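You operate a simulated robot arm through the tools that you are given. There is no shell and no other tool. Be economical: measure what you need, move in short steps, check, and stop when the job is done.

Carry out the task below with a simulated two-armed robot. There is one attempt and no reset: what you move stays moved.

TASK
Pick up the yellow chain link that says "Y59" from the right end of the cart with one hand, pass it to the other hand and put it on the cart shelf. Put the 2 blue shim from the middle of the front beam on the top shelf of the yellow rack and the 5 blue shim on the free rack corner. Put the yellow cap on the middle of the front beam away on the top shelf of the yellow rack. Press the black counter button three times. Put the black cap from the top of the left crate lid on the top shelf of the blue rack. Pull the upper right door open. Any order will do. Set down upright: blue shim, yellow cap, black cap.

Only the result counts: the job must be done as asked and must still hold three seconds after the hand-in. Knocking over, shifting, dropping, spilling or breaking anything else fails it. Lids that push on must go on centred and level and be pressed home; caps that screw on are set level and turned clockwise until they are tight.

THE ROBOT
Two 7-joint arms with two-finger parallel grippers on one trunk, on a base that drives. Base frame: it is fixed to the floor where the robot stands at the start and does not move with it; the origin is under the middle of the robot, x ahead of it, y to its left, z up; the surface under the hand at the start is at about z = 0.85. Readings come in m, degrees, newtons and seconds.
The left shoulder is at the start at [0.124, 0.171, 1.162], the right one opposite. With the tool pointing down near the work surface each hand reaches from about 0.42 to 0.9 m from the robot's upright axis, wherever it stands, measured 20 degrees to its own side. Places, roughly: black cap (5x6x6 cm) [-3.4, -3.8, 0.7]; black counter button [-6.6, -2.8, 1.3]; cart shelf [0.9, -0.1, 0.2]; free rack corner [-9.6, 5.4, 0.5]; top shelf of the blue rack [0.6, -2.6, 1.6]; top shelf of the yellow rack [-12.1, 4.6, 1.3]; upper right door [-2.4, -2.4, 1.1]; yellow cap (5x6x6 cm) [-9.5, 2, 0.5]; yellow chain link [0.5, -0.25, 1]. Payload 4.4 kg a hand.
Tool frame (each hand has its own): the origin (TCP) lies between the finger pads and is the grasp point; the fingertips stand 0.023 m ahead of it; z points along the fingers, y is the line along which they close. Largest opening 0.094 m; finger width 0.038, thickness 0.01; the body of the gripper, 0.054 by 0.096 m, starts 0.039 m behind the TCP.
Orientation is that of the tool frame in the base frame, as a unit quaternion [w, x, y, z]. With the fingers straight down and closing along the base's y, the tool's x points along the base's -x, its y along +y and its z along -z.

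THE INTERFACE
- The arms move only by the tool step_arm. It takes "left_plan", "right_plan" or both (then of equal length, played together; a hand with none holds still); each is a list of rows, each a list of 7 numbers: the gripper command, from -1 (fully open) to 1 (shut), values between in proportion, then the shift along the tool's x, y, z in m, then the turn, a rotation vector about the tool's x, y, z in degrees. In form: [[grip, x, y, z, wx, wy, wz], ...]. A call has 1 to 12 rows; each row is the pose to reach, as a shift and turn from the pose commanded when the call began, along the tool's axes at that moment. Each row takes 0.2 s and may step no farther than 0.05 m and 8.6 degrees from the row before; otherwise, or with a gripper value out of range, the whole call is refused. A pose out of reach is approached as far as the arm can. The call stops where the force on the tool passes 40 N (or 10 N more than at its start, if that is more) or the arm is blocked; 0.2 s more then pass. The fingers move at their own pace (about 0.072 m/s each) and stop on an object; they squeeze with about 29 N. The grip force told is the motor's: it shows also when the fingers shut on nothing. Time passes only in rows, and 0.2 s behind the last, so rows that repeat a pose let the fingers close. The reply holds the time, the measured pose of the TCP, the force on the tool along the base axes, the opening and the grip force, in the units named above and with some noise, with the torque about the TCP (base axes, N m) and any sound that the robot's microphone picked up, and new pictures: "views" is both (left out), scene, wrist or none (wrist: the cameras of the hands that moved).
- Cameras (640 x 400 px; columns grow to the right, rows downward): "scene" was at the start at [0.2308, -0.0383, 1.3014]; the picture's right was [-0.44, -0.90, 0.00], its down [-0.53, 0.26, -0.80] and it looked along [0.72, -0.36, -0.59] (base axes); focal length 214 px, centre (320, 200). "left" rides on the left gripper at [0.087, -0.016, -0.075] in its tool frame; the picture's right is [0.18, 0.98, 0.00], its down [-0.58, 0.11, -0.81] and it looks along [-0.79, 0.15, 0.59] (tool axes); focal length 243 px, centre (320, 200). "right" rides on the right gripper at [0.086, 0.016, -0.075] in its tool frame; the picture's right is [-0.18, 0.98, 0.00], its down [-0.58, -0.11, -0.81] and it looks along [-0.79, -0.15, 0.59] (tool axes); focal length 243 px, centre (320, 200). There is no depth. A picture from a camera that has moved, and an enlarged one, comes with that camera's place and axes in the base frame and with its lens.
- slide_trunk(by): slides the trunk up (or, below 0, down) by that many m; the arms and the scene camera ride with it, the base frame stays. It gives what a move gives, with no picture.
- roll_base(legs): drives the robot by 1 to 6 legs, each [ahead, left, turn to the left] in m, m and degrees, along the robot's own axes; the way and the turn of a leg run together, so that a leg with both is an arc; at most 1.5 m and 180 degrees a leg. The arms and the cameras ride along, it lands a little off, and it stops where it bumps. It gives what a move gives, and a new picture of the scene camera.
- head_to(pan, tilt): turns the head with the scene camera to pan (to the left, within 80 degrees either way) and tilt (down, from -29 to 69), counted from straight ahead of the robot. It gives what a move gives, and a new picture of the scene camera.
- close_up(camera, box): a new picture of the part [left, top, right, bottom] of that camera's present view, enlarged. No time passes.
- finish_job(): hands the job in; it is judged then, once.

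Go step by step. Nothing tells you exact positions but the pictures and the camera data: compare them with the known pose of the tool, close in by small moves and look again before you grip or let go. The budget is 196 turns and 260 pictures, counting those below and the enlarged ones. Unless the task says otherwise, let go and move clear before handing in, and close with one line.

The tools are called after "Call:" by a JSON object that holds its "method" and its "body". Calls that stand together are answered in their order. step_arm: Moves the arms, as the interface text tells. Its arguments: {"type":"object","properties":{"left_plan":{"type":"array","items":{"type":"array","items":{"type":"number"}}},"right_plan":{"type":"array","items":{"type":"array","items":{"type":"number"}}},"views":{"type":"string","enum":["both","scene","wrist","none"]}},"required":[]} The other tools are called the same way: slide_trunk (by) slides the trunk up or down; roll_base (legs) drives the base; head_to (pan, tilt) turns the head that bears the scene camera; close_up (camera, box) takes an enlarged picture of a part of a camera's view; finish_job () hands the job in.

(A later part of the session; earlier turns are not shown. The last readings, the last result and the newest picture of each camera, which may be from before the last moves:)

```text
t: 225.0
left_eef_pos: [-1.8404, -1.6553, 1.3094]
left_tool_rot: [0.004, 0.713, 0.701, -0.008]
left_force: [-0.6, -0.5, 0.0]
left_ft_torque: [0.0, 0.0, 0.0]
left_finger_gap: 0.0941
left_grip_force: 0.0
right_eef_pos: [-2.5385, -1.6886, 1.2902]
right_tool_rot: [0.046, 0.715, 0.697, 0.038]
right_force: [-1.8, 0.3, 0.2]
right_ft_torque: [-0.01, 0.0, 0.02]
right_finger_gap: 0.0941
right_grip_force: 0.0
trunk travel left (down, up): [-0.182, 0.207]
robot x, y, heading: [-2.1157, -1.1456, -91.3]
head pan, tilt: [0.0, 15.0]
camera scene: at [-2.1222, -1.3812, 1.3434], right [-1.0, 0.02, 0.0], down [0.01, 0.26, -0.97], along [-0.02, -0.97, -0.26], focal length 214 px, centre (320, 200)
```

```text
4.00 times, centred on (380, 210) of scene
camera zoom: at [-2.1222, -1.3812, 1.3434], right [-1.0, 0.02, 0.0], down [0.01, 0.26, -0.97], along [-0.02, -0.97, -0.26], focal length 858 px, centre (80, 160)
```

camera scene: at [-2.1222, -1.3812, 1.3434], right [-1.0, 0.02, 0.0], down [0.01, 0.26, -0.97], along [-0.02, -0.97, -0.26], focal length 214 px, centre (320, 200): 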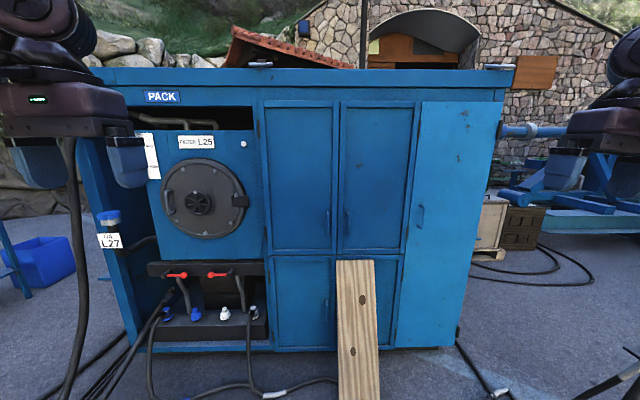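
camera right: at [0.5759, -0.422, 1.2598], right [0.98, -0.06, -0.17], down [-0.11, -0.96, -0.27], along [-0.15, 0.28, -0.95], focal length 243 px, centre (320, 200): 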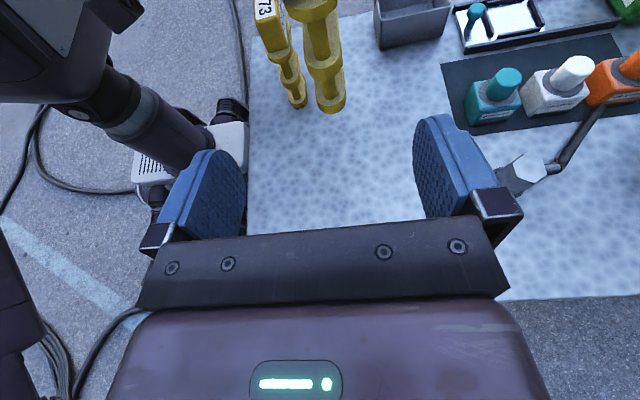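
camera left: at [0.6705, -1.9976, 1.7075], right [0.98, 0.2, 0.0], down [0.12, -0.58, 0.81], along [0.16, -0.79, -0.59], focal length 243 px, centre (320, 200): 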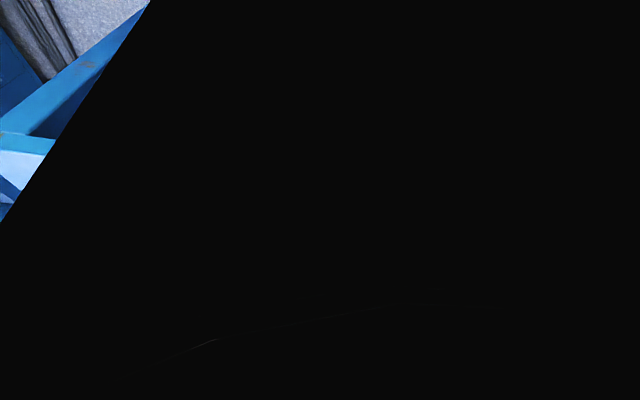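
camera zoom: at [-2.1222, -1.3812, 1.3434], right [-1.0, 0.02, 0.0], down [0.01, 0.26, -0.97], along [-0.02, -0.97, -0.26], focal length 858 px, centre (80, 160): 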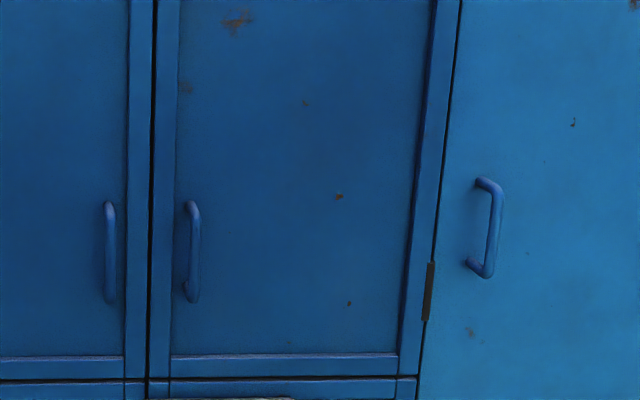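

The handle is a vertical bar at about x = -2.297, z 0.855–0.985, on a front plane near y = -2.5, with its hinge at x ≈ -2.62. I turn the right hand to point forward and lower it to handle height.

Call:
{"method": "step_arm", "body": {"right_plan": [[-1, 0.006, 0.018, 0.04, 0.7, -8.3, -0.5], [-1, 0.011, 0.035, 0.08, 1.3, -16.5, -1], [-1, 0.017, 0.053, 0.12, 2, -24.8, -1.5], [-1, 0.022, 0.07, 0.16, 2.6, -33.1, -2], [-1, 0.028, 0.088, 0.2, 3.3, -41.3, -2.5], [-1, 0.033, 0.105, 0.24, 3.9, -49.6, -3], [-1, 0.039, 0.123, 0.28, 4.6, -57.9, -3.5], [-1, 0.044, 0.14, 0.321, 5.2, -66.1, -4], [-1, 0.05, 0.158, 0.361, 5.9, -74.4, -4.5]], "views": "none"}}

Call:
{"method": "roll_base", "body": {"legs": [[0.5, 0, 1.3]]}}

Call:
{"method": "head_to", "body": {"pan": -10, "tilt": 35}}

```text
t: 227.0
left_eef_pos: [-1.8443, -1.6531, 1.3117]
left_tool_rot: [0.006, 0.714, 0.701, -0.008]
left_force: [-0.5, 0.1, -0.1]
left_ft_torque: [0.01, 0.01, 0.03]
left_finger_gap: 0.0941
left_grip_force: 0.0
right_eef_pos: [-2.4481, -1.6341, 0.9744]
right_tool_rot: [0.425, 0.522, 0.595, -0.44]
right_force: [-2.9, 4.6, -5.1]
right_ft_torque: [-0.43, -0.07, 0.15]
right_finger_gap: 0.0939
right_grip_force: 0.0
right hand out of reach, approached as far as the arm can: row 6, 7, 8, 9
trunk travel left (down, up): [-0.182, 0.207]
robot x, y, heading: [-2.1147, -1.1415, -91.6]
head pan, tilt: [0.0, 15.0]
```

```text
t: 230.0
left_eef_pos: [-1.836, -2.158, 1.3093]
left_tool_rot: [0.004, 0.706, 0.708, -0.009]
left_force: [0.2, 0.2, -0.1]
left_ft_torque: [0.04, -0.02, -0.01]
left_finger_gap: 0.0938
left_grip_force: 0.1
right_eef_pos: [-2.4335, -2.1413, 0.9569]
right_tool_rot: [0.447, 0.555, 0.57, -0.408]
right_force: [-0.1, -0.1, -0.2]
right_ft_torque: [0.03, -0.01, -0.02]
right_finger_gap: 0.094
right_grip_force: 0.0
trunk travel left (down, up): [-0.182, 0.207]
robot x, y, heading: [-2.1212, -1.6497, -90.4]
head pan, tilt: [0.0, 15.0]
camera scene: at [-2.1243, -1.8896, 1.3433], right [-1.0, 0.0, 0.0], down [0.0, 0.26, -0.97], along [0.0, -0.97, -0.26], focal length 214 px, centre (320, 200)
```

scene: 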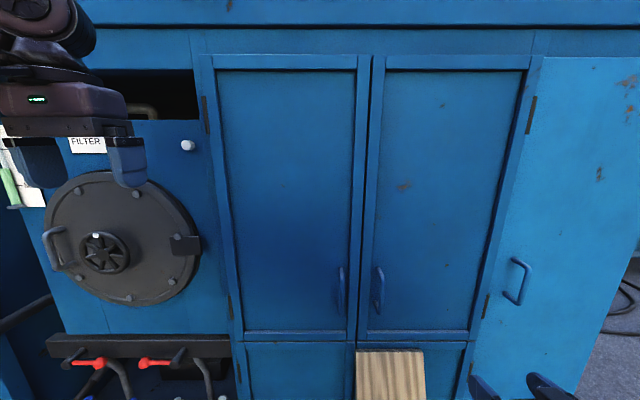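

```text
t: 230.8
left_eef_pos: [-1.8374, -2.1573, 1.3112]
left_tool_rot: [0.005, 0.706, 0.708, -0.008]
left_force: [0.0, -0.1, -0.5]
left_ft_torque: [-0.03, 0.02, 0.0]
left_finger_gap: 0.0939
left_grip_force: 0.0
right_eef_pos: [-2.4327, -2.1419, 0.9582]
right_tool_rot: [0.448, 0.555, 0.571, -0.408]
right_force: [1.0, -1.6, 0.3]
right_ft_torque: [-0.02, -0.01, 0.0]
right_finger_gap: 0.0939
right_grip_force: 0.1
trunk travel left (down, up): [-0.182, 0.207]
robot x, y, heading: [-2.1238, -1.6509, -90.2]
head pan, tilt: [-10.0, 35.0]
camera scene: at [-2.1395, -1.8825, 1.3115], right [-0.98, 0.18, 0.0], down [0.1, 0.56, -0.82], along [-0.14, -0.81, -0.57], focal length 214 px, centre (320, 200)
```

scene: 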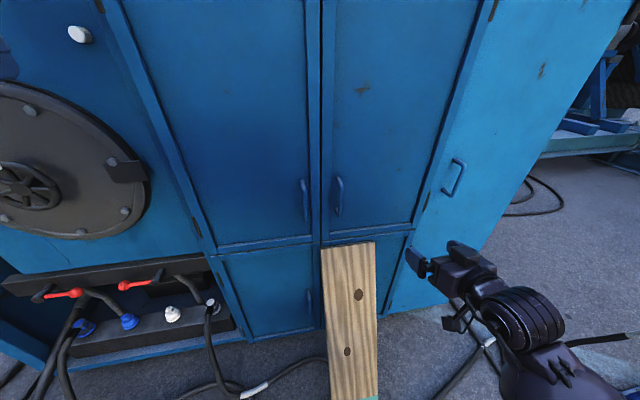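

The right hand points forward at handle height. I line it up in front of the handle and use the wrist camera.

Call:
{"method": "step_arm", "body": {"right_plan": [[-1, -0.004, 0.03, 0.02, 0, 0, 0], [-1, -0.008, 0.06, 0.05, 0, 0, 0], [-1, -0.014, 0.09, 0.08, 0, 0, 0], [-1, -0.02, 0.118, 0.11, 0, 0, 0]], "views": "both"}}

```text
t: 231.8
left_eef_pos: [-1.8367, -2.1576, 1.3102]
left_tool_rot: [0.004, 0.706, 0.708, -0.007]
left_force: [-0.2, 0.3, 1.0]
left_ft_torque: [-0.02, 0.01, -0.04]
left_finger_gap: 0.094
left_grip_force: 0.1
right_eef_pos: [-2.4317, -2.1784, 0.9657]
right_tool_rot: [0.451, 0.553, 0.572, -0.405]
right_force: [-0.1, -0.6, 0.2]
right_ft_torque: [-0.01, 0.03, -0.01]
right_finger_gap: 0.0942
right_grip_force: 0.0
right hand out of reach, approached as far as the arm can: row 1, 2, 3, 4
trunk travel left (down, up): [-0.182, 0.207]
robot x, y, heading: [-2.1211, -1.6481, -90.1]
head pan, tilt: [-10.0, 35.0]
camera scene: at [-2.1396, -1.8823, 1.3114], right [-0.98, 0.18, 0.0], down [0.1, 0.56, -0.82], along [-0.14, -0.81, -0.57], focal length 214 px, centre (320, 200)
camera right: at [-2.4199, -2.083, 0.9022], right [0.98, 0.01, 0.21], down [-0.17, 0.61, 0.77], along [-0.12, -0.79, 0.6], focal length 243 px, centre (320, 200)
```

scene: 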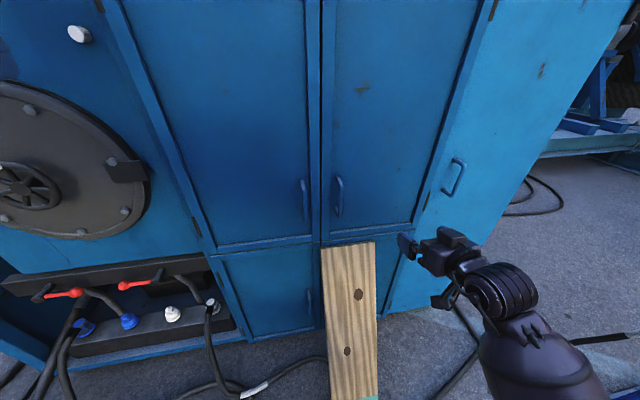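
right: 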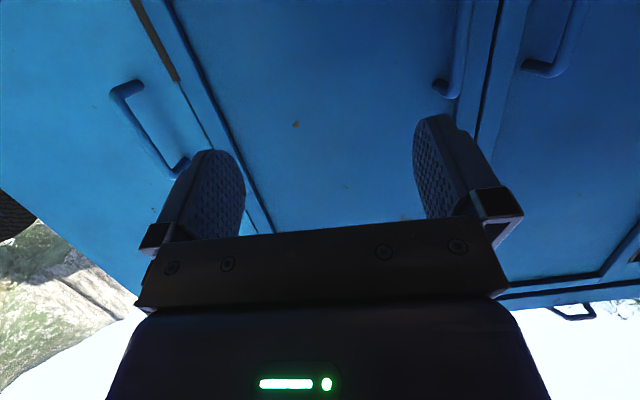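

The arm is too folded at this distance. I back the base up 0.28 m and extend the arm instead.

Call:
{"method": "roll_base", "body": {"legs": [[-0.28, 0, 0]]}}

Call:
{"method": "step_arm", "body": {"right_plan": [[-1, 0, 0, 0.04, 0, 0, 0], [-1, 0, 0, 0.08, 0, 0, 0], [-1, 0, 0, 0.12, 0, 0, 0], [-1, 0, 0, 0.16, 0, 0, 0], [-1, 0, 0, 0.2, 0, 0, 0]], "views": "both"}}

```text
t: 233.8
left_eef_pos: [-1.8345, -1.8795, 1.3099]
left_tool_rot: [0.004, 0.705, 0.709, -0.008]
left_force: [0.6, 0.8, 0.4]
left_ft_torque: [-0.01, 0.04, -0.05]
left_finger_gap: 0.0938
left_grip_force: 0.0
right_eef_pos: [-2.4307, -1.9021, 0.9647]
right_tool_rot: [0.45, 0.553, 0.573, -0.405]
right_force: [-0.5, 0.4, 1.1]
right_ft_torque: [-0.03, 0.03, 0.01]
right_finger_gap: 0.0943
right_grip_force: 0.1
trunk travel left (down, up): [-0.182, 0.207]
robot x, y, heading: [-2.1249, -1.3719, -90.2]
head pan, tilt: [-10.0, 35.0]
camera scene: at [-2.1385, -1.6045, 1.3115], right [-0.98, 0.17, 0.0], down [0.1, 0.56, -0.82], along [-0.14, -0.81, -0.57], focal length 214 px, centre (320, 200)
```

scene: 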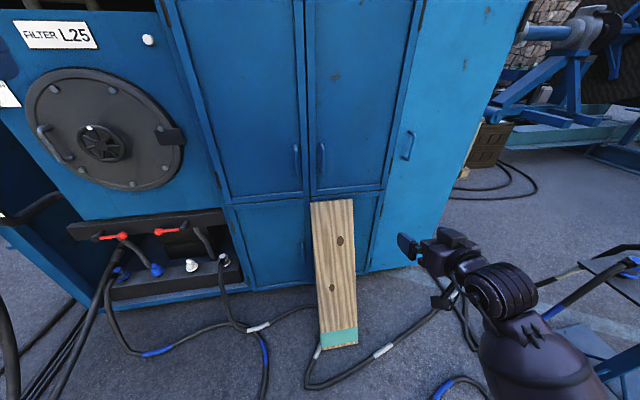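

```text
t: 235.0
left_eef_pos: [-1.8303, -1.8835, 1.3077]
left_tool_rot: [0.002, 0.704, 0.71, -0.009]
left_force: [1.6, -0.4, 0.1]
left_ft_torque: [0.0, 0.08, -0.01]
left_finger_gap: 0.094
left_grip_force: 0.1
right_eef_pos: [-2.4136, -2.0665, 0.8927]
right_tool_rot: [0.501, 0.603, 0.508, -0.357]
right_force: [-1.3, -7.3, -10.9]
right_ft_torque: [-0.62, -0.07, 0.12]
right_finger_gap: 0.0938
right_grip_force: 0.1
right hand out of reach, approached as far as the arm can: row 1, 2, 3, 4, 5
trunk travel left (down, up): [-0.182, 0.207]
robot x, y, heading: [-2.1247, -1.3722, -90.0]
head pan, tilt: [-10.0, 35.0]
camera scene: at [-2.1343, -1.6096, 1.3109], right [-0.98, 0.17, 0.0], down [0.1, 0.57, -0.82], along [-0.14, -0.8, -0.58], focal length 214 px, centre (320, 200)
camera right: at [-2.3847, -1.9723, 0.8339], right [0.91, -0.03, 0.41], down [-0.3, 0.63, 0.72], along [-0.28, -0.78, 0.56], focal length 243 px, centre (320, 200)
```

scene: 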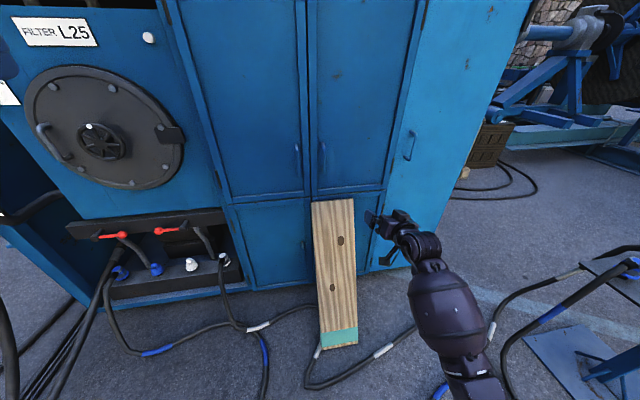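
right: 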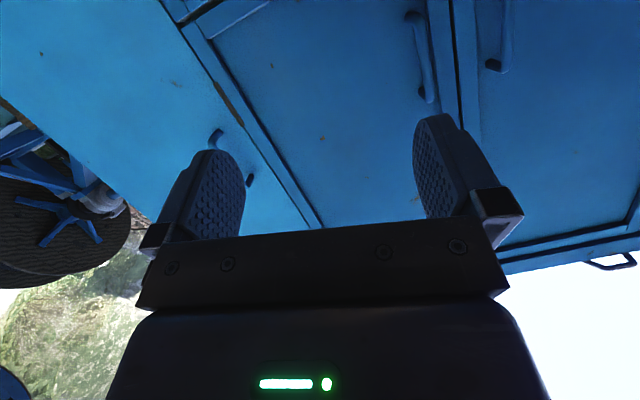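

The wrist is at its limit at this shoulder height. I lower the trunk and use a steeper 40° pitch, which still suits a vertical bar.

Call:
{"method": "slide_trunk", "body": {"by": -0.15}}

Call:
{"method": "step_arm", "body": {"right_plan": [[-1, -0.034, -0.016, -0.02, 0, 5, 0], [-1, -0.068, -0.032, -0.04, 0, 10, 0], [-1, -0.102, -0.048, -0.061, 0, 15, 0], [-1, -0.136, -0.064, -0.081, 0, 20, 0], [-1, -0.17, -0.08, -0.101, 0, 25, 0]], "views": "both"}}

```text
t: 236.8
left_eef_pos: [-1.835, -1.8767, 1.1612]
left_tool_rot: [0.005, 0.705, 0.709, -0.008]
left_force: [0.0, -0.2, 0.2]
left_ft_torque: [-0.04, 0.0, 0.01]
left_finger_gap: 0.0942
left_grip_force: 0.1
right_eef_pos: [-2.4211, -2.0656, 0.7229]
right_tool_rot: [0.489, 0.616, 0.511, -0.347]
right_force: [-0.9, 0.4, 0.7]
right_ft_torque: [0.02, -0.03, 0.02]
right_finger_gap: 0.0943
right_grip_force: 0.1
trunk travel left (down, up): [-0.032, 0.357]
robot x, y, heading: [-2.1233, -1.3685, -90.3]
head pan, tilt: [-10.0, 35.0]
```

```text
t: 237.9
left_eef_pos: [-1.8353, -1.8794, 1.1601]
left_tool_rot: [0.005, 0.705, 0.709, -0.009]
left_force: [1.2, -0.3, -1.0]
left_ft_torque: [-0.03, -0.01, 0.01]
left_finger_gap: 0.0941
left_grip_force: 0.0
right_eef_pos: [-2.5472, -2.0187, 0.8887]
right_tool_rot: [0.365, 0.678, 0.605, -0.204]
right_force: [-0.6, 0.8, -0.3]
right_ft_torque: [0.01, 0.0, -0.02]
right_finger_gap: 0.094
right_grip_force: 0.0
trunk travel left (down, up): [-0.032, 0.357]
robot x, y, heading: [-2.1228, -1.373, -90.2]
head pan, tilt: [-10.0, 35.0]
camera scene: at [-2.1384, -1.7465, 1.1281], right [-0.98, 0.17, 0.0], down [0.1, 0.56, -0.82], along [-0.14, -0.81, -0.57], focal length 214 px, centre (320, 200)
camera right: at [-2.5271, -1.9043, 0.8796], right [0.92, -0.12, 0.38], down [-0.35, 0.21, 0.91], along [-0.19, -0.97, 0.15], focal length 243 px, centre (320, 200)
```

scene: 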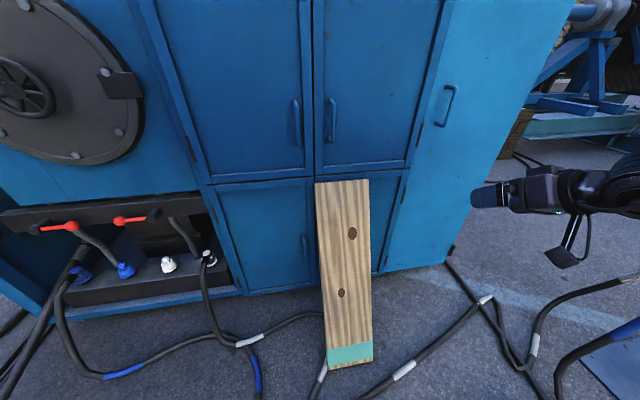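
right: 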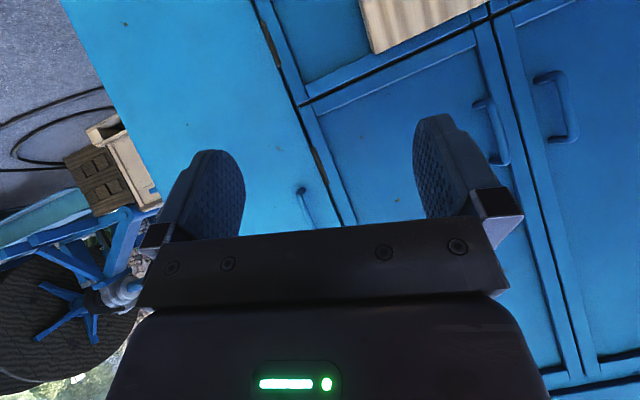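

Combining views, the handle bar is at about [-2.29, -2.385, 0.955]. I move the right hand to a point about 8 cm in front of it and straighten it.

Call:
{"method": "step_arm", "body": {"right_plan": [[-1, -0.02, 0.029, 0.023, 1, -0.2, -1.2], [-1, -0.041, 0.059, 0.047, 2.1, -0.5, -2.4], [-1, -0.061, 0.088, 0.07, 3.1, -0.7, -3.6], [-1, -0.082, 0.118, 0.094, 4.1, -0.9, -4.8], [-1, -0.102, 0.147, 0.117, 5.2, -1.2, -6.1], [-1, -0.122, 0.176, 0.141, 6.2, -1.4, -7.3], [-1, -0.143, 0.206, 0.164, 7.2, -1.6, -8.5], [-1, -0.163, 0.235, 0.188, 8.3, -1.9, -9.7], [-1, -0.1835, 0.2644, 0.211, 9.3, -2.1, -10.9]], "views": "both"}}

```text
t: 239.9
left_eef_pos: [-1.8354, -1.8796, 1.1599]
left_tool_rot: [0.005, 0.705, 0.709, -0.008]
left_force: [0.2, -0.1, -0.3]
left_ft_torque: [-0.01, 0.04, 0.0]
left_finger_gap: 0.0942
left_grip_force: 0.1
right_eef_pos: [-2.2863, -2.2972, 0.948]
right_tool_rot: [0.299, 0.64, 0.641, -0.301]
right_force: [-0.7, -0.1, -0.1]
right_ft_torque: [0.02, -0.02, -0.02]
right_finger_gap: 0.0937
right_grip_force: 0.1
trunk travel left (down, up): [-0.032, 0.357]
robot x, y, heading: [-2.1257, -1.3724, -90.2]
head pan, tilt: [-10.0, 35.0]
camera scene: at [-2.138, -1.747, 1.1278], right [-0.98, 0.17, 0.0], down [0.1, 0.56, -0.82], along [-0.14, -0.81, -0.57], focal length 214 px, centre (320, 200)
camera right: at [-2.27, -2.1846, 0.93], right [0.98, -0.12, 0.14], down [-0.11, 0.25, 0.96], along [-0.15, -0.96, 0.23], focal length 243 px, centre (320, 200)
```

scene: 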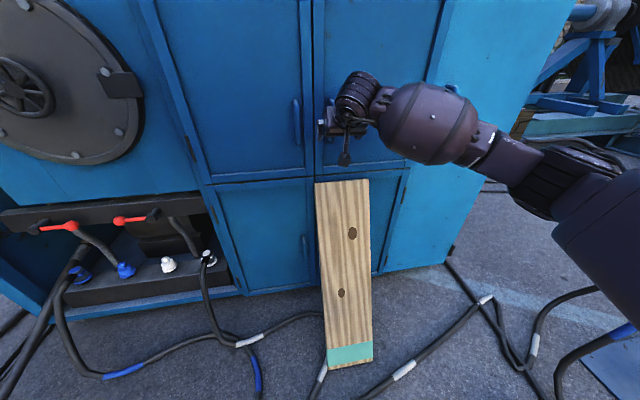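
right: 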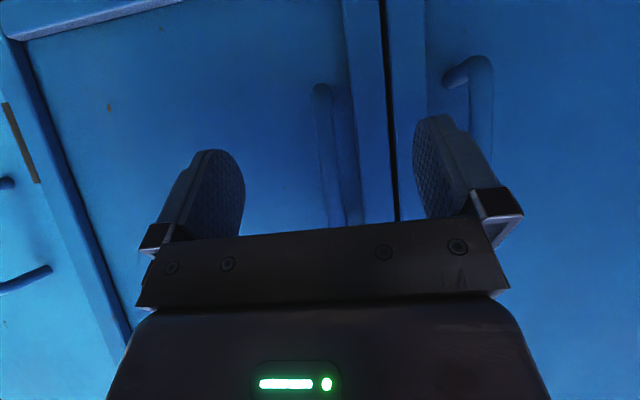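

The bar lies midway between the fingers. I go forward about 8.5 cm and close.

Call:
{"method": "step_arm", "body": {"right_plan": [[-1, -0.02, 0, 0.024, 0, 0, 0], [-1, -0.04, 0, 0.048, 0, 0, 0], [-1, -0.0535, 0, 0.0638, 0, 0, 0], [0, -0.0535, 0, 0.0638, 0, 0, 0], [1, -0.0535, 0, 0.0638, 0, 0, 0], [1, -0.0535, 0, 0.0638, 0, 0, 0], [1, -0.0535, 0, 0.0638, 0, 0, 0], [1, -0.0535, 0, 0.0638, 0, 0, 0]], "views": "wrist"}}

```text
t: 240.7
left_eef_pos: [-1.8358, -1.8775, 1.1606]
left_tool_rot: [0.004, 0.706, 0.708, -0.008]
left_force: [0.5, -0.2, 0.0]
left_ft_torque: [0.02, -0.01, -0.01]
left_finger_gap: 0.094
left_grip_force: 0.0
right_eef_pos: [-2.2889, -2.3731, 0.9508]
right_tool_rot: [0.3, 0.64, 0.641, -0.299]
right_force: [-1.1, 14.0, 6.1]
right_ft_torque: [-0.59, -0.06, 0.05]
right_finger_gap: 0.0941
right_grip_force: 0.0
trunk travel left (down, up): [-0.032, 0.357]
robot x, y, heading: [-2.1216, -1.3734, -90.2]
head pan, tilt: [-10.0, 35.0]
stopped in row 3 (right hand): the force on the tool passed its limit at 80 N (the readings are from after the stop); the commanded pose is now the measured one
camera right: at [-2.2729, -2.2597, 0.9324], right [0.98, -0.12, 0.14], down [-0.11, 0.24, 0.96], along [-0.15, -0.96, 0.23], focal length 243 px, centre (320, 200)
```

right: 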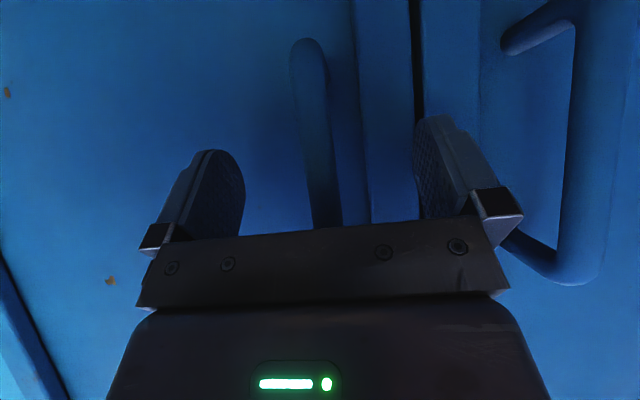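

The fingertips touch the door frame, so the bar should be between the pads. I ease back a little and close.

Call:
{"method": "step_arm", "body": {"right_plan": [[-1, 0.002, 0, -0.0025, 0, 0, 0], [0, 0.002, 0, -0.0025, 0, 0, 0], [1, 0.002, 0, -0.0025, 0, 0, 0], [1, 0.002, 0, -0.0025, 0, 0, 0], [1, 0.002, 0, -0.0025, 0, 0, 0], [1, 0.002, 0, -0.0025, 0, 0, 0]], "views": "wrist"}}

```text
t: 242.1
left_eef_pos: [-1.8353, -1.879, 1.1577]
left_tool_rot: [0.003, 0.706, 0.709, -0.008]
left_force: [0.0, -0.7, -0.2]
left_ft_torque: [-0.02, -0.02, -0.01]
left_finger_gap: 0.0939
left_grip_force: 0.1
right_eef_pos: [-2.2867, -2.3706, 0.9451]
right_tool_rot: [0.297, 0.641, 0.643, -0.297]
right_force: [8.2, 1.2, -3.0]
right_ft_torque: [-0.3, -0.47, -0.01]
right_finger_gap: 0.014
right_grip_force: 44.6
trunk travel left (down, up): [-0.032, 0.357]
robot x, y, heading: [-2.1219, -1.3732, -90.2]
head pan, tilt: [-10.0, 35.0]
camera right: at [-2.2711, -2.2582, 0.9282], right [0.98, -0.12, 0.14], down [-0.11, 0.24, 0.97], along [-0.14, -0.96, 0.22], focal length 243 px, centre (320, 200)
```

right: 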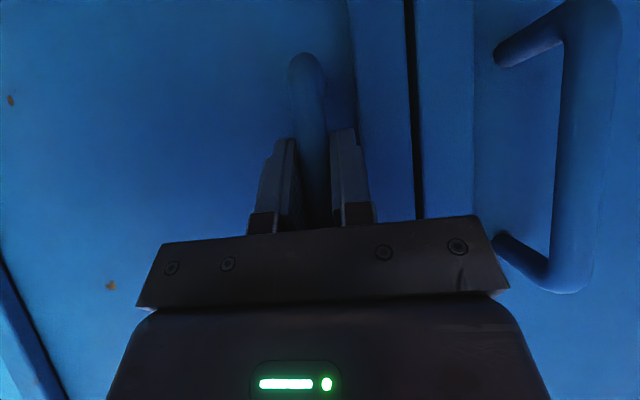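

The handle bar is gripped. I pull the door along its arc about the hinge (radius ≈ 0.32 m).

Call:
{"method": "step_arm", "body": {"right_plan": [[1, 0.0125, -0.002, -0.015, -2.7, 0, -2.2], [1, 0.0249, -0.0061, -0.0297, -5.4, 0, -4.5], [1, 0.0492, -0.0168, -0.0586, -10.7, 0, -9], [1, 0.0725, -0.0321, -0.0863, -16.1, 0, -13.5], [1, 0.0943, -0.0516, -0.1124, -21.4, 0, -18], [1, 0.1145, -0.0751, -0.1364, -26.8, 0, -22.5]], "views": "both"}}

```text
t: 243.5
left_eef_pos: [-1.8394, -1.8829, 1.1604]
left_tool_rot: [0.003, 0.705, 0.709, -0.006]
left_force: [0.6, 0.2, 0.3]
left_ft_torque: [0.0, 0.0, -0.02]
left_finger_gap: 0.094
left_grip_force: 0.0
right_eef_pos: [-2.3699, -2.1946, 0.9463]
right_tool_rot: [0.37, 0.421, 0.805, -0.194]
right_force: [-17.6, -15.4, -9.5]
right_ft_torque: [0.49, 1.13, -0.06]
right_finger_gap: 0.0134
right_grip_force: 45.2
trunk travel left (down, up): [-0.032, 0.357]
robot x, y, heading: [-2.1231, -1.3742, -90.2]
head pan, tilt: [-10.0, 35.0]
camera scene: at [-2.1421, -1.7487, 1.1271], right [-0.98, 0.18, 0.0], down [0.1, 0.57, -0.82], along [-0.14, -0.81, -0.58], focal length 214 px, centre (320, 200)
camera right: at [-2.421, -2.0926, 0.9288], right [0.88, 0.46, 0.14], down [-0.22, 0.13, 0.97], along [0.43, -0.88, 0.22], focal length 243 px, centre (320, 200)
```

scene: 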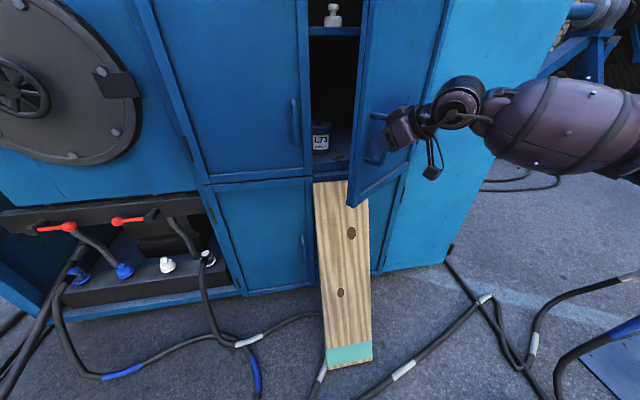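
right: 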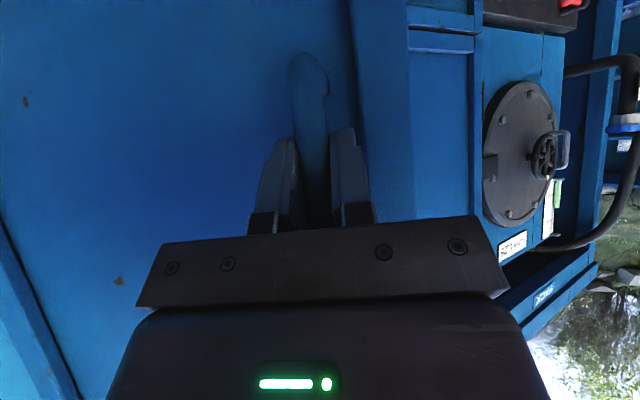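

The door is about 38° open. I continue the same arc further.

Call:
{"method": "step_arm", "body": {"right_plan": [[1, 0.0249, -0.0061, -0.0297, -5.4, 0, -4.5], [1, 0.0492, -0.0168, -0.0586, -10.7, 0, -9], [1, 0.0725, -0.0321, -0.0863, -16.1, 0, -13.5], [1, 0.0943, -0.0516, -0.1124, -21.4, 0, -18], [1, 0.1145, -0.0751, -0.1364, -26.8, 0, -22.5], [1, 0.1327, -0.1023, -0.158, -32.2, 0, -27]], "views": "scene"}}

```text
t: 244.0
left_eef_pos: [-1.8375, -1.8814, 1.1596]
left_tool_rot: [0.005, 0.705, 0.709, -0.008]
left_force: [0.7, 0.0, -0.2]
left_ft_torque: [0.04, 0.03, 0.0]
left_finger_gap: 0.0942
left_grip_force: 0.2
right_eef_pos: [-2.3921, -2.1721, 0.946]
right_tool_rot: [0.38, 0.388, 0.82, -0.181]
right_force: [-12.9, -14.6, -5.3]
right_ft_torque: [1.19, -0.69, -0.12]
right_finger_gap: 0.0136
right_grip_force: 45.0
right hand out of reach, approached as far as the arm can: row 1, 2
trunk travel left (down, up): [-0.032, 0.357]
robot x, y, heading: [-2.1223, -1.3754, -90.4]
head pan, tilt: [-10.0, 35.0]
stopped in row 2 (right hand): the force on the tool passed its limit at 102 N (the readings are from after the stop); the commanded pose is now the measured one
camera scene: at [-2.1405, -1.7489, 1.1272], right [-0.98, 0.18, 0.0], down [0.1, 0.57, -0.82], along [-0.14, -0.81, -0.58], focal length 214 px, centre (320, 200)
```

scene: 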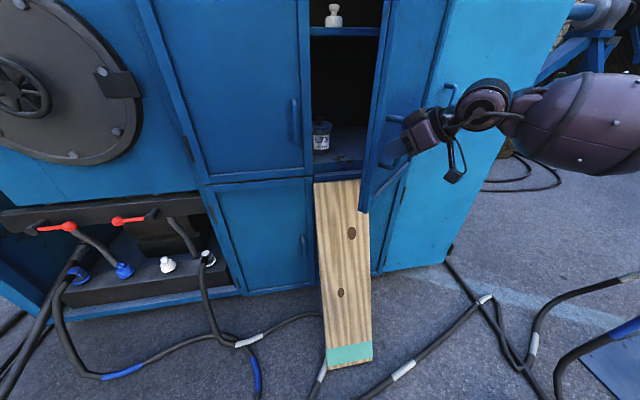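

The door is about 45° open and the wrist is at its limit. I release the bar, back off, and will push the door the rest of the way from inside its free edge.

Call:
{"method": "step_arm", "body": {"right_plan": [[-1, 0, 0, 0, 0, 0, 0], [-1, 0, 0, 0, 0, 0, 0], [-1, 0, 0, 0, 0, 0, 0], [-1, 0, 0, 0, 0, 0, 0], [-1, 0.022, 0, -0.026, 0, 0, 0], [-1, 0.044, 0, -0.051, 0, 0, 0], [-1, 0.065, 0, -0.077, 0, 0, 0], [1, 0.09, 0.015, -0.105, 0, 0, 0], [1, 0.105, 0.045, -0.12, 0, 0, 0]], "views": "scene"}}

```text
t: 246.0
left_eef_pos: [-1.837, -1.8809, 1.1605]
left_tool_rot: [0.004, 0.705, 0.709, -0.008]
left_force: [-0.6, 0.0, -1.0]
left_ft_torque: [0.03, -0.02, -0.03]
left_finger_gap: 0.0939
left_grip_force: 0.1
right_eef_pos: [-2.4125, -2.1036, 0.9571]
right_tool_rot: [0.381, 0.382, 0.822, -0.181]
right_force: [-0.7, -0.2, 0.6]
right_ft_torque: [0.02, 0.01, -0.01]
right_finger_gap: 0.0094
right_grip_force: 0.0
right hand out of reach, approached as far as the arm can: row 5, 6, 7, 8, 9
trunk travel left (down, up): [-0.032, 0.357]
robot x, y, heading: [-2.1241, -1.3752, -90.4]
head pan, tilt: [-10.0, 35.0]
camera scene: at [-2.1397, -1.7475, 1.1276], right [-0.98, 0.18, 0.0], down [0.1, 0.56, -0.82], along [-0.14, -0.81, -0.57], focal length 214 px, centre (320, 200)
```

scene: 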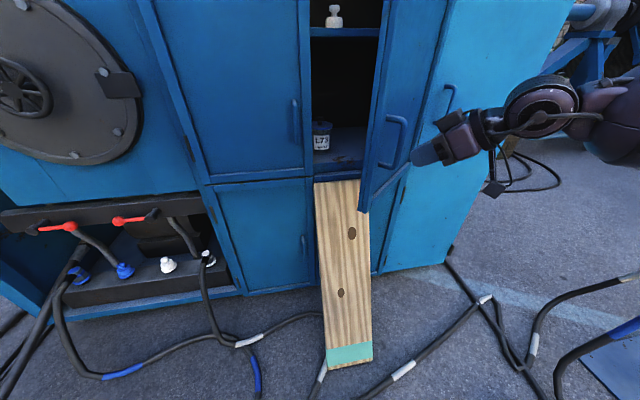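

Call:
{"method": "roll_base", "body": {"legs": [[-0.22, 0, 0]]}}

Call:
{"method": "step_arm", "body": {"right_plan": [[1, -0.014, 0.023, 0.016, 4.8, 0, 4.1], [1, -0.028, 0.045, 0.032, 9.7, 0, 8.2], [1, -0.042, 0.068, 0.049, 14.5, 0, 12.2], [1, -0.056, 0.09, 0.065, 19.3, 0, 16.3], [1, -0.07, 0.113, 0.081, 24.2, 0, 20.4], [1, -0.097, 0.136, 0.114, 29, 0, 24.5]], "views": "scene"}}

```text
t: 247.7
left_eef_pos: [-1.8357, -1.6617, 1.1606]
left_tool_rot: [0.005, 0.707, 0.708, -0.009]
left_force: [-0.7, 0.2, -0.7]
left_ft_torque: [-0.04, -0.01, 0.02]
left_finger_gap: 0.0941
left_grip_force: 0.0
right_eef_pos: [-2.4151, -1.8846, 0.9577]
right_tool_rot: [0.382, 0.384, 0.82, -0.183]
right_force: [0.3, 0.0, 0.6]
right_ft_torque: [0.0, 0.0, 0.01]
right_finger_gap: 0.0
right_grip_force: 29.1
trunk travel left (down, up): [-0.032, 0.357]
robot x, y, heading: [-2.1216, -1.1543, -90.5]
head pan, tilt: [-10.0, 35.0]
camera scene: at [-2.1395, -1.5276, 1.1281], right [-0.98, 0.18, 0.0], down [0.1, 0.56, -0.82], along [-0.15, -0.81, -0.57], focal length 214 px, centre (320, 200)
```

scene: 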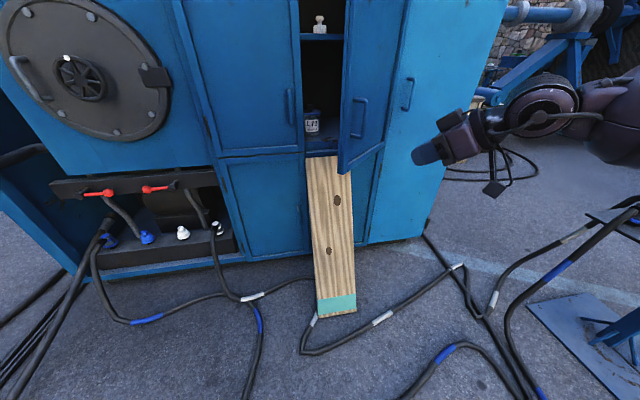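

```text
t: 249.1
left_eef_pos: [-1.8365, -1.662, 1.1596]
left_tool_rot: [0.004, 0.706, 0.708, -0.008]
left_force: [0.6, -0.1, 0.3]
left_ft_torque: [0.0, 0.01, -0.03]
left_finger_gap: 0.0937
left_grip_force: 0.0
right_eef_pos: [-2.2129, -1.91, 0.9564]
right_tool_rot: [0.304, 0.631, 0.65, -0.297]
right_force: [-0.2, 0.4, 0.4]
right_ft_torque: [-0.02, 0.0, 0.01]
right_finger_gap: 0.0001
right_grip_force: 29.5
trunk travel left (down, up): [-0.032, 0.357]
robot x, y, heading: [-2.1215, -1.1522, -90.5]
head pan, tilt: [-10.0, 35.0]
camera scene: at [-2.1384, -1.5285, 1.1277], right [-0.98, 0.18, 0.0], down [0.1, 0.56, -0.82], along [-0.15, -0.81, -0.57], focal length 214 px, centre (320, 200)
```

scene: 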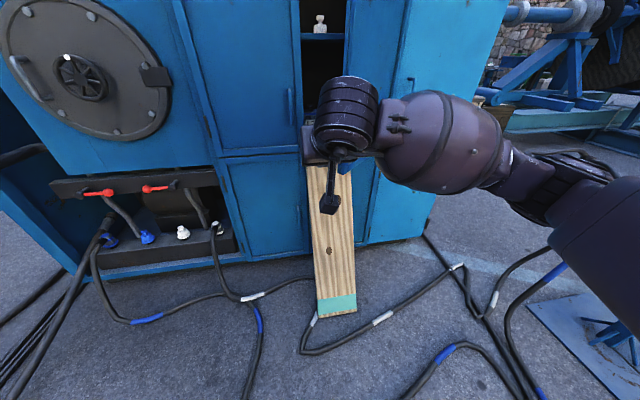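

I drive forward so the closed fingers are inside the door's free edge, then sweep right to push it fully open.

Call:
{"method": "roll_base", "body": {"legs": [[0.28, 0, 0]]}}

Call:
{"method": "step_arm", "body": {"right_plan": [[1, 0, -0.04, 0, 0, 0, 0], [1, 0, -0.08, 0, 0, 0, 0], [1, 0, -0.12, 0, 0, 0, 0], [1, 0, -0.16, 0, 0, 0, 0], [1, 0, -0.2, 0, 0, 0, 0], [1, 0, -0.24, 0, 0, 0, 0], [1, 0, -0.28, 0, 0, 0, 0], [1, 0, -0.31, 0, 0, 0, 0]], "views": "scene"}}

```text
t: 251.1
left_eef_pos: [-1.8347, -1.9393, 1.16]
left_tool_rot: [0.005, 0.705, 0.709, -0.008]
left_force: [0.3, -0.2, 0.1]
left_ft_torque: [-0.03, -0.01, 0.01]
left_finger_gap: 0.0941
left_grip_force: 0.1
right_eef_pos: [-2.2122, -2.1918, 0.9571]
right_tool_rot: [0.304, 0.629, 0.652, -0.296]
right_force: [0.7, -0.3, -0.4]
right_ft_torque: [-0.01, 0.01, -0.02]
right_finger_gap: 0.0002
right_grip_force: 28.5
trunk travel left (down, up): [-0.032, 0.357]
robot x, y, heading: [-2.1188, -1.4328, -90.2]
head pan, tilt: [-10.0, 35.0]
camera scene: at [-2.1387, -1.8075, 1.1277], right [-0.98, 0.17, 0.0], down [0.1, 0.57, -0.82], along [-0.14, -0.81, -0.57], focal length 214 px, centre (320, 200)
```

scene: 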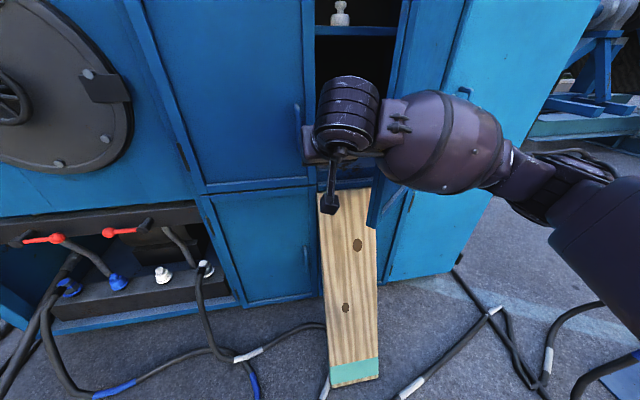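

```text
t: 251.6
left_eef_pos: [-1.8348, -1.9391, 1.16]
left_tool_rot: [0.004, 0.705, 0.709, -0.008]
left_force: [-1.1, -0.4, -0.2]
left_ft_torque: [0.07, -0.03, 0.02]
left_finger_gap: 0.0938
left_grip_force: 0.0
right_eef_pos: [-2.2727, -2.1877, 0.9552]
right_tool_rot: [0.308, 0.624, 0.657, -0.291]
right_force: [1.0, 0.7, 0.6]
right_ft_torque: [-0.02, -0.03, -0.04]
right_finger_gap: 0.0003
right_grip_force: 28.6
trunk travel left (down, up): [-0.032, 0.357]
robot x, y, heading: [-2.1199, -1.4292, -90.0]
head pan, tilt: [-10.0, 35.0]
stopped in row 2 (right hand): the force on the tool passed its limit at 55 N (the readings are from after the stop); the commanded pose is now the measured one
camera scene: at [-2.1389, -1.8073, 1.1278], right [-0.98, 0.17, 0.0], down [0.1, 0.57, -0.82], along [-0.14, -0.81, -0.57], focal length 214 px, centre (320, 200)
```

scene: 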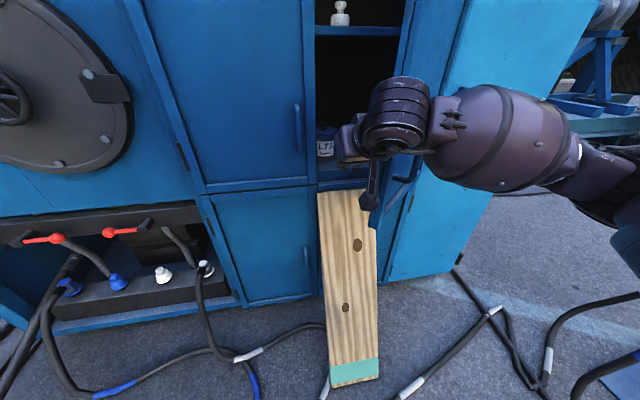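

The gripper meets the door's edge; it is in the right place but too fast. I push again slowly.

Call:
{"method": "step_arm", "body": {"right_plan": [[1, 0, -0.012, 0, 0, 0, 0], [1, 0, -0.024, 0, 0, 0, 0], [1, 0, -0.036, 0, 0, 0, 0], [1, 0, -0.05, 0, 0, 0, 0], [1, 0, -0.065, 0, 0, 0, 0], [1, 0, -0.08, 0, 0, 0, 0], [1, 0, -0.095, 0, 0, 0, 0], [1, 0, -0.11, 0, 0, 0, 0], [1, 0, -0.125, 0, 0, 0, 0], [1, 0, -0.14, 0, 0, 0, 0], [1, 0, -0.155, 0, 0, 0, 0], [1, 0, -0.17, 0, 0, 0, 0]], "views": "scene"}}

```text
t: 254.2
left_eef_pos: [-1.8335, -1.9292, 1.1652]
left_tool_rot: [0.008, 0.707, 0.707, -0.013]
left_force: [-0.5, 0.1, -0.2]
left_ft_torque: [0.04, 0.03, 0.0]
left_finger_gap: 0.094
left_grip_force: 0.0
right_eef_pos: [-2.4325, -2.1735, 0.9546]
right_tool_rot: [0.307, 0.614, 0.667, -0.288]
right_force: [0.2, 0.2, 0.5]
right_ft_torque: [0.02, 0.02, -0.01]
right_finger_gap: 0.0
right_grip_force: 28.9
trunk travel left (down, up): [-0.032, 0.357]
robot x, y, heading: [-2.1234, -1.4339, -90.2]
head pan, tilt: [-10.0, 35.0]
camera scene: at [-2.1376, -1.7935, 1.1316], right [-0.98, 0.18, 0.0], down [0.1, 0.55, -0.83], along [-0.15, -0.81, -0.56], focal length 214 px, centre (320, 200)
```

scene: 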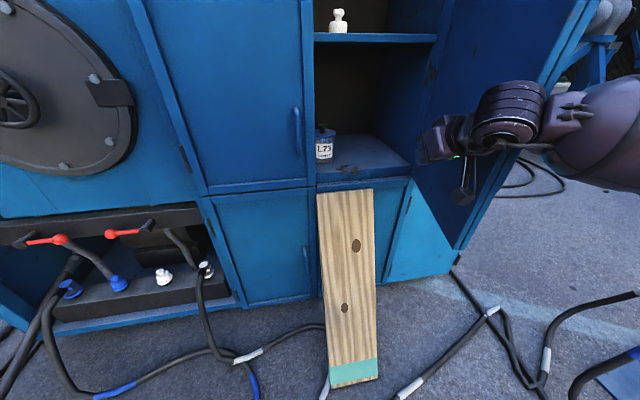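

The door is nearly perpendicular now. One more gentle push.

Call:
{"method": "step_arm", "body": {"right_plan": [[1, 0, -0.015, 0, 0, 0, 0], [1, 0, -0.03, 0, 0, 0, 0], [1, 0, -0.045, 0, 0, 0, 0], [1, 0, -0.06, 0, 0, 0, 0], [1, 0, -0.075, 0, 0, 0, 0], [1, 0, -0.09, 0, 0, 0, 0]], "views": "scene"}}

```text
t: 255.6
left_eef_pos: [-1.8341, -1.9341, 1.1632]
left_tool_rot: [0.006, 0.705, 0.709, -0.011]
left_force: [-0.2, 0.3, -0.2]
left_ft_torque: [-0.03, 0.02, 0.0]
left_finger_gap: 0.0939
left_grip_force: 0.1
right_eef_pos: [-2.5316, -2.1983, 0.9595]
right_tool_rot: [0.31, 0.623, 0.656, -0.293]
right_force: [0.3, 0.0, 0.0]
right_ft_torque: [-0.01, 0.03, 0.03]
right_finger_gap: 0.0
right_grip_force: 29.0
trunk travel left (down, up): [-0.032, 0.357]
robot x, y, heading: [-2.1265, -1.4308, -90.0]
head pan, tilt: [-10.0, 35.0]
camera scene: at [-2.1376, -1.8013, 1.1301], right [-0.98, 0.17, 0.0], down [0.1, 0.56, -0.82], along [-0.14, -0.81, -0.57], focal length 214 px, centre (320, 200)
```

scene: 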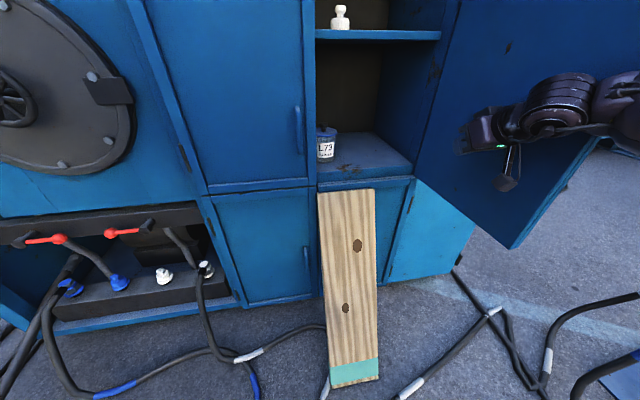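

The door stands wide open. I move the hand off it, back away, and restore the right hand to fingers-down for travel.

Call:
{"method": "step_arm", "body": {"right_plan": [[1, 0, 0.04, 0, 0, 0, 0], [1, 0, 0.08, 0, 0, 0, 0], [1, 0, 0.12, 0, 0, 0, 0]], "views": "none"}}

Call:
{"method": "roll_base", "body": {"legs": [[-0.6, 0, 0]]}}

Call:
{"method": "slide_trunk", "body": {"by": 0.15}}

Call:
{"method": "step_arm", "body": {"right_plan": [[-1, 0.006, 0, -0.03, 0, 7, 0], [-1, 0.012, 0, -0.06, 0, 14, 0], [-1, 0.018, 0, -0.09, 0, 21, 0], [-1, 0.02, 0, -0.12, 0, 28, 0], [-1, 0.02, 0, -0.15, 0, 35, 0], [-1, 0.02, 0, -0.18, 0, 42, 0], [-1, 0.02, 0, -0.2, 0, 49, 0]], "views": "none"}}

```text
t: 256.4
left_eef_pos: [-1.8284, -1.9292, 1.1609]
left_tool_rot: [0.005, 0.703, 0.711, -0.013]
left_force: [1.8, 0.7, -0.6]
left_ft_torque: [-0.03, 0.09, -0.01]
left_finger_gap: 0.094
left_grip_force: 0.1
right_eef_pos: [-2.4029, -2.1873, 0.9654]
right_tool_rot: [0.311, 0.619, 0.658, -0.295]
right_force: [0.5, 0.0, 0.1]
right_ft_torque: [0.02, -0.01, -0.03]
right_finger_gap: 0.0
right_grip_force: 29.4
trunk travel left (down, up): [-0.032, 0.357]
robot x, y, heading: [-2.1259, -1.4343, -90.1]
head pan, tilt: [-10.0, 35.0]
```

```text
t: 259.9
left_eef_pos: [-1.8359, -1.326, 1.161]
left_tool_rot: [0.005, 0.706, 0.709, -0.008]
left_force: [-0.2, 1.1, -0.1]
left_ft_torque: [0.0, 0.0, -0.01]
left_finger_gap: 0.0937
left_grip_force: 0.0
right_eef_pos: [-2.4112, -1.5828, 0.9555]
right_tool_rot: [0.308, 0.624, 0.656, -0.292]
right_force: [-0.4, 0.8, 0.3]
right_ft_torque: [-0.04, -0.02, 0.01]
right_finger_gap: 0.0002
right_grip_force: 28.6
trunk travel left (down, up): [-0.032, 0.357]
robot x, y, heading: [-2.1221, -0.8212, -90.2]
head pan, tilt: [-10.0, 35.0]
camera scene: at [-2.1383, -1.1939, 1.128], right [-0.98, 0.17, 0.0], down [0.1, 0.56, -0.82], along [-0.14, -0.81, -0.57], focal length 214 px, centre (320, 200)
```

scene: 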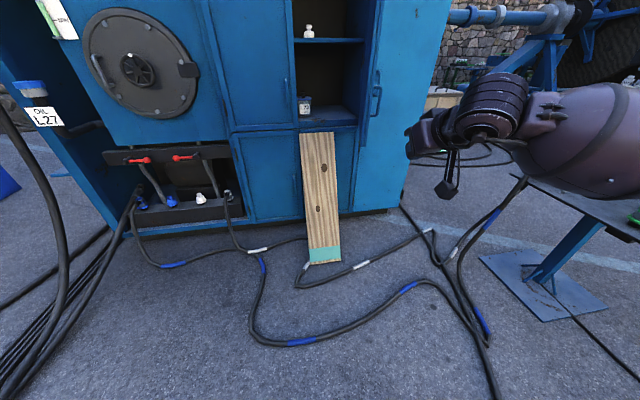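

```text
t: 261.6
left_eef_pos: [-1.8351, -1.3285, 1.3078]
left_tool_rot: [0.003, 0.706, 0.708, -0.006]
left_force: [-1.2, -0.5, -0.2]
left_ft_torque: [0.01, 0.0, 0.01]
left_finger_gap: 0.0941
left_grip_force: 0.1
right_eef_pos: [-2.4103, -1.5841, 1.1035]
right_tool_rot: [0.307, 0.625, 0.657, -0.29]
right_force: [0.4, -0.3, 0.5]
right_ft_torque: [0.01, -0.01, 0.0]
right_finger_gap: 0.0
right_grip_force: 28.9
trunk travel left (down, up): [-0.182, 0.207]
robot x, y, heading: [-2.1227, -0.8172, -89.9]
head pan, tilt: [-10.0, 35.0]
```

```text
t: 263.2
left_eef_pos: [-1.8343, -1.3261, 1.31]
left_tool_rot: [0.004, 0.705, 0.709, -0.007]
left_force: [-0.3, 0.0, 0.1]
left_ft_torque: [-0.01, 0.02, -0.03]
left_finger_gap: 0.0939
left_grip_force: 0.0
right_eef_pos: [-2.419, -1.4178, 1.218]
right_tool_rot: [0.007, 0.689, 0.725, -0.005]
right_force: [0.1, 0.7, 0.9]
right_ft_torque: [-0.02, 0.02, 0.01]
right_finger_gap: 0.0938
right_grip_force: 0.1
trunk travel left (down, up): [-0.182, 0.207]
robot x, y, heading: [-2.1212, -0.8208, -90.1]
head pan, tilt: [-10.0, 35.0]
```

Call:
{"method": "close_up", "body": {"camera": "scene", "box": [260, 0, 480, 138]}}

```text
2.90 times, centred on (370, 69) of scene
camera zoom: at [-2.1378, -1.0526, 1.3113], right [-0.98, 0.17, 0.0], down [0.1, 0.56, -0.82], along [-0.14, -0.81, -0.57], focal length 622 px, centre (175, 580)
```

zoom: 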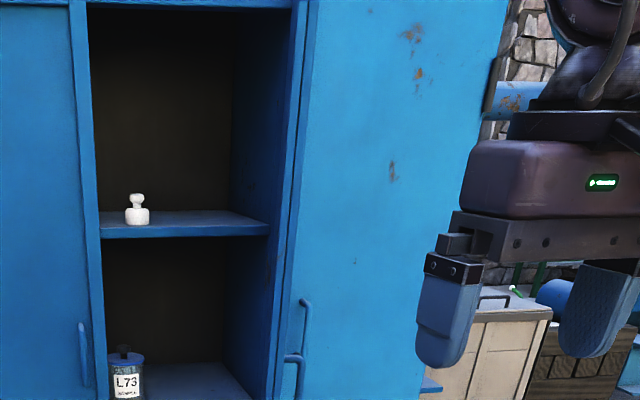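

The door stays wide open. Next is the counter button near [-6.6, -2.8, 1.3], so I drive west to see it.

Call:
{"method": "roll_base", "body": {"legs": [[-0.25, 0, 0], [0, 0, -90], [1.3, 0, 0], [1.0, 0, 0]]}}

Call:
{"method": "head_to", "body": {"pan": 30, "tilt": 10}}

```text
t: 279.8
left_eef_pos: [-4.9326, -0.8622, 1.3083]
left_tool_rot: [-0.003, 1.0, 0.001, -0.009]
left_force: [-0.1, 0.3, -1.0]
left_ft_torque: [0.02, 0.03, 0.0]
left_finger_gap: 0.0939
left_grip_force: 0.0
right_eef_pos: [-5.022, -0.2785, 1.2193]
right_tool_rot: [0.002, 1.0, 0.025, -0.01]
right_force: [0.3, 0.1, 0.1]
right_ft_torque: [-0.02, -0.04, 0.0]
right_finger_gap: 0.0942
right_grip_force: 0.0
trunk travel left (down, up): [-0.182, 0.207]
robot x, y, heading: [-4.4216, -0.5773, 180.1]
head pan, tilt: [-10.0, 35.0]
camera scene: at [-4.6582, -0.5595, 1.3114], right [0.18, 0.98, 0.0], down [0.56, -0.1, -0.82], along [-0.81, 0.14, -0.57], focal length 214 px, centre (320, 200)
```

scene: 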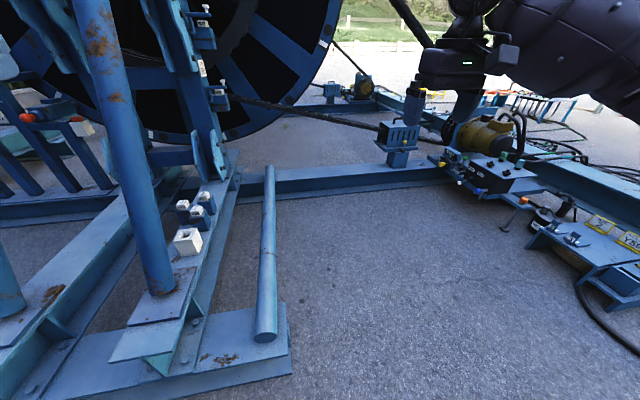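

```text
t: 280.9
left_eef_pos: [-4.9314, -0.8628, 1.3101]
left_tool_rot: [-0.002, 1.0, 0.001, -0.009]
left_force: [-1.4, 0.8, -1.1]
left_ft_torque: [-0.02, -0.02, -0.03]
left_finger_gap: 0.0938
left_grip_force: 0.0
right_eef_pos: [-5.0221, -0.2763, 1.2192]
right_tool_rot: [0.001, 1.0, 0.025, -0.009]
right_force: [0.0, -0.6, -0.3]
right_ft_torque: [0.01, 0.0, 0.03]
right_finger_gap: 0.094
right_grip_force: 0.0
trunk travel left (down, up): [-0.182, 0.207]
robot x, y, heading: [-4.4223, -0.5769, 179.8]
head pan, tilt: [30.0, 10.0]
camera scene: at [-4.6521, -0.6212, 1.3515], right [-0.5, 0.87, 0.0], down [0.15, 0.09, -0.98], along [-0.85, -0.49, -0.17], focal length 214 px, centre (320, 200)
```

scene: 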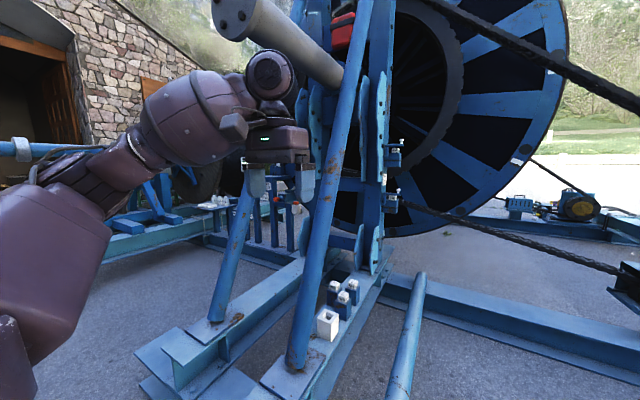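

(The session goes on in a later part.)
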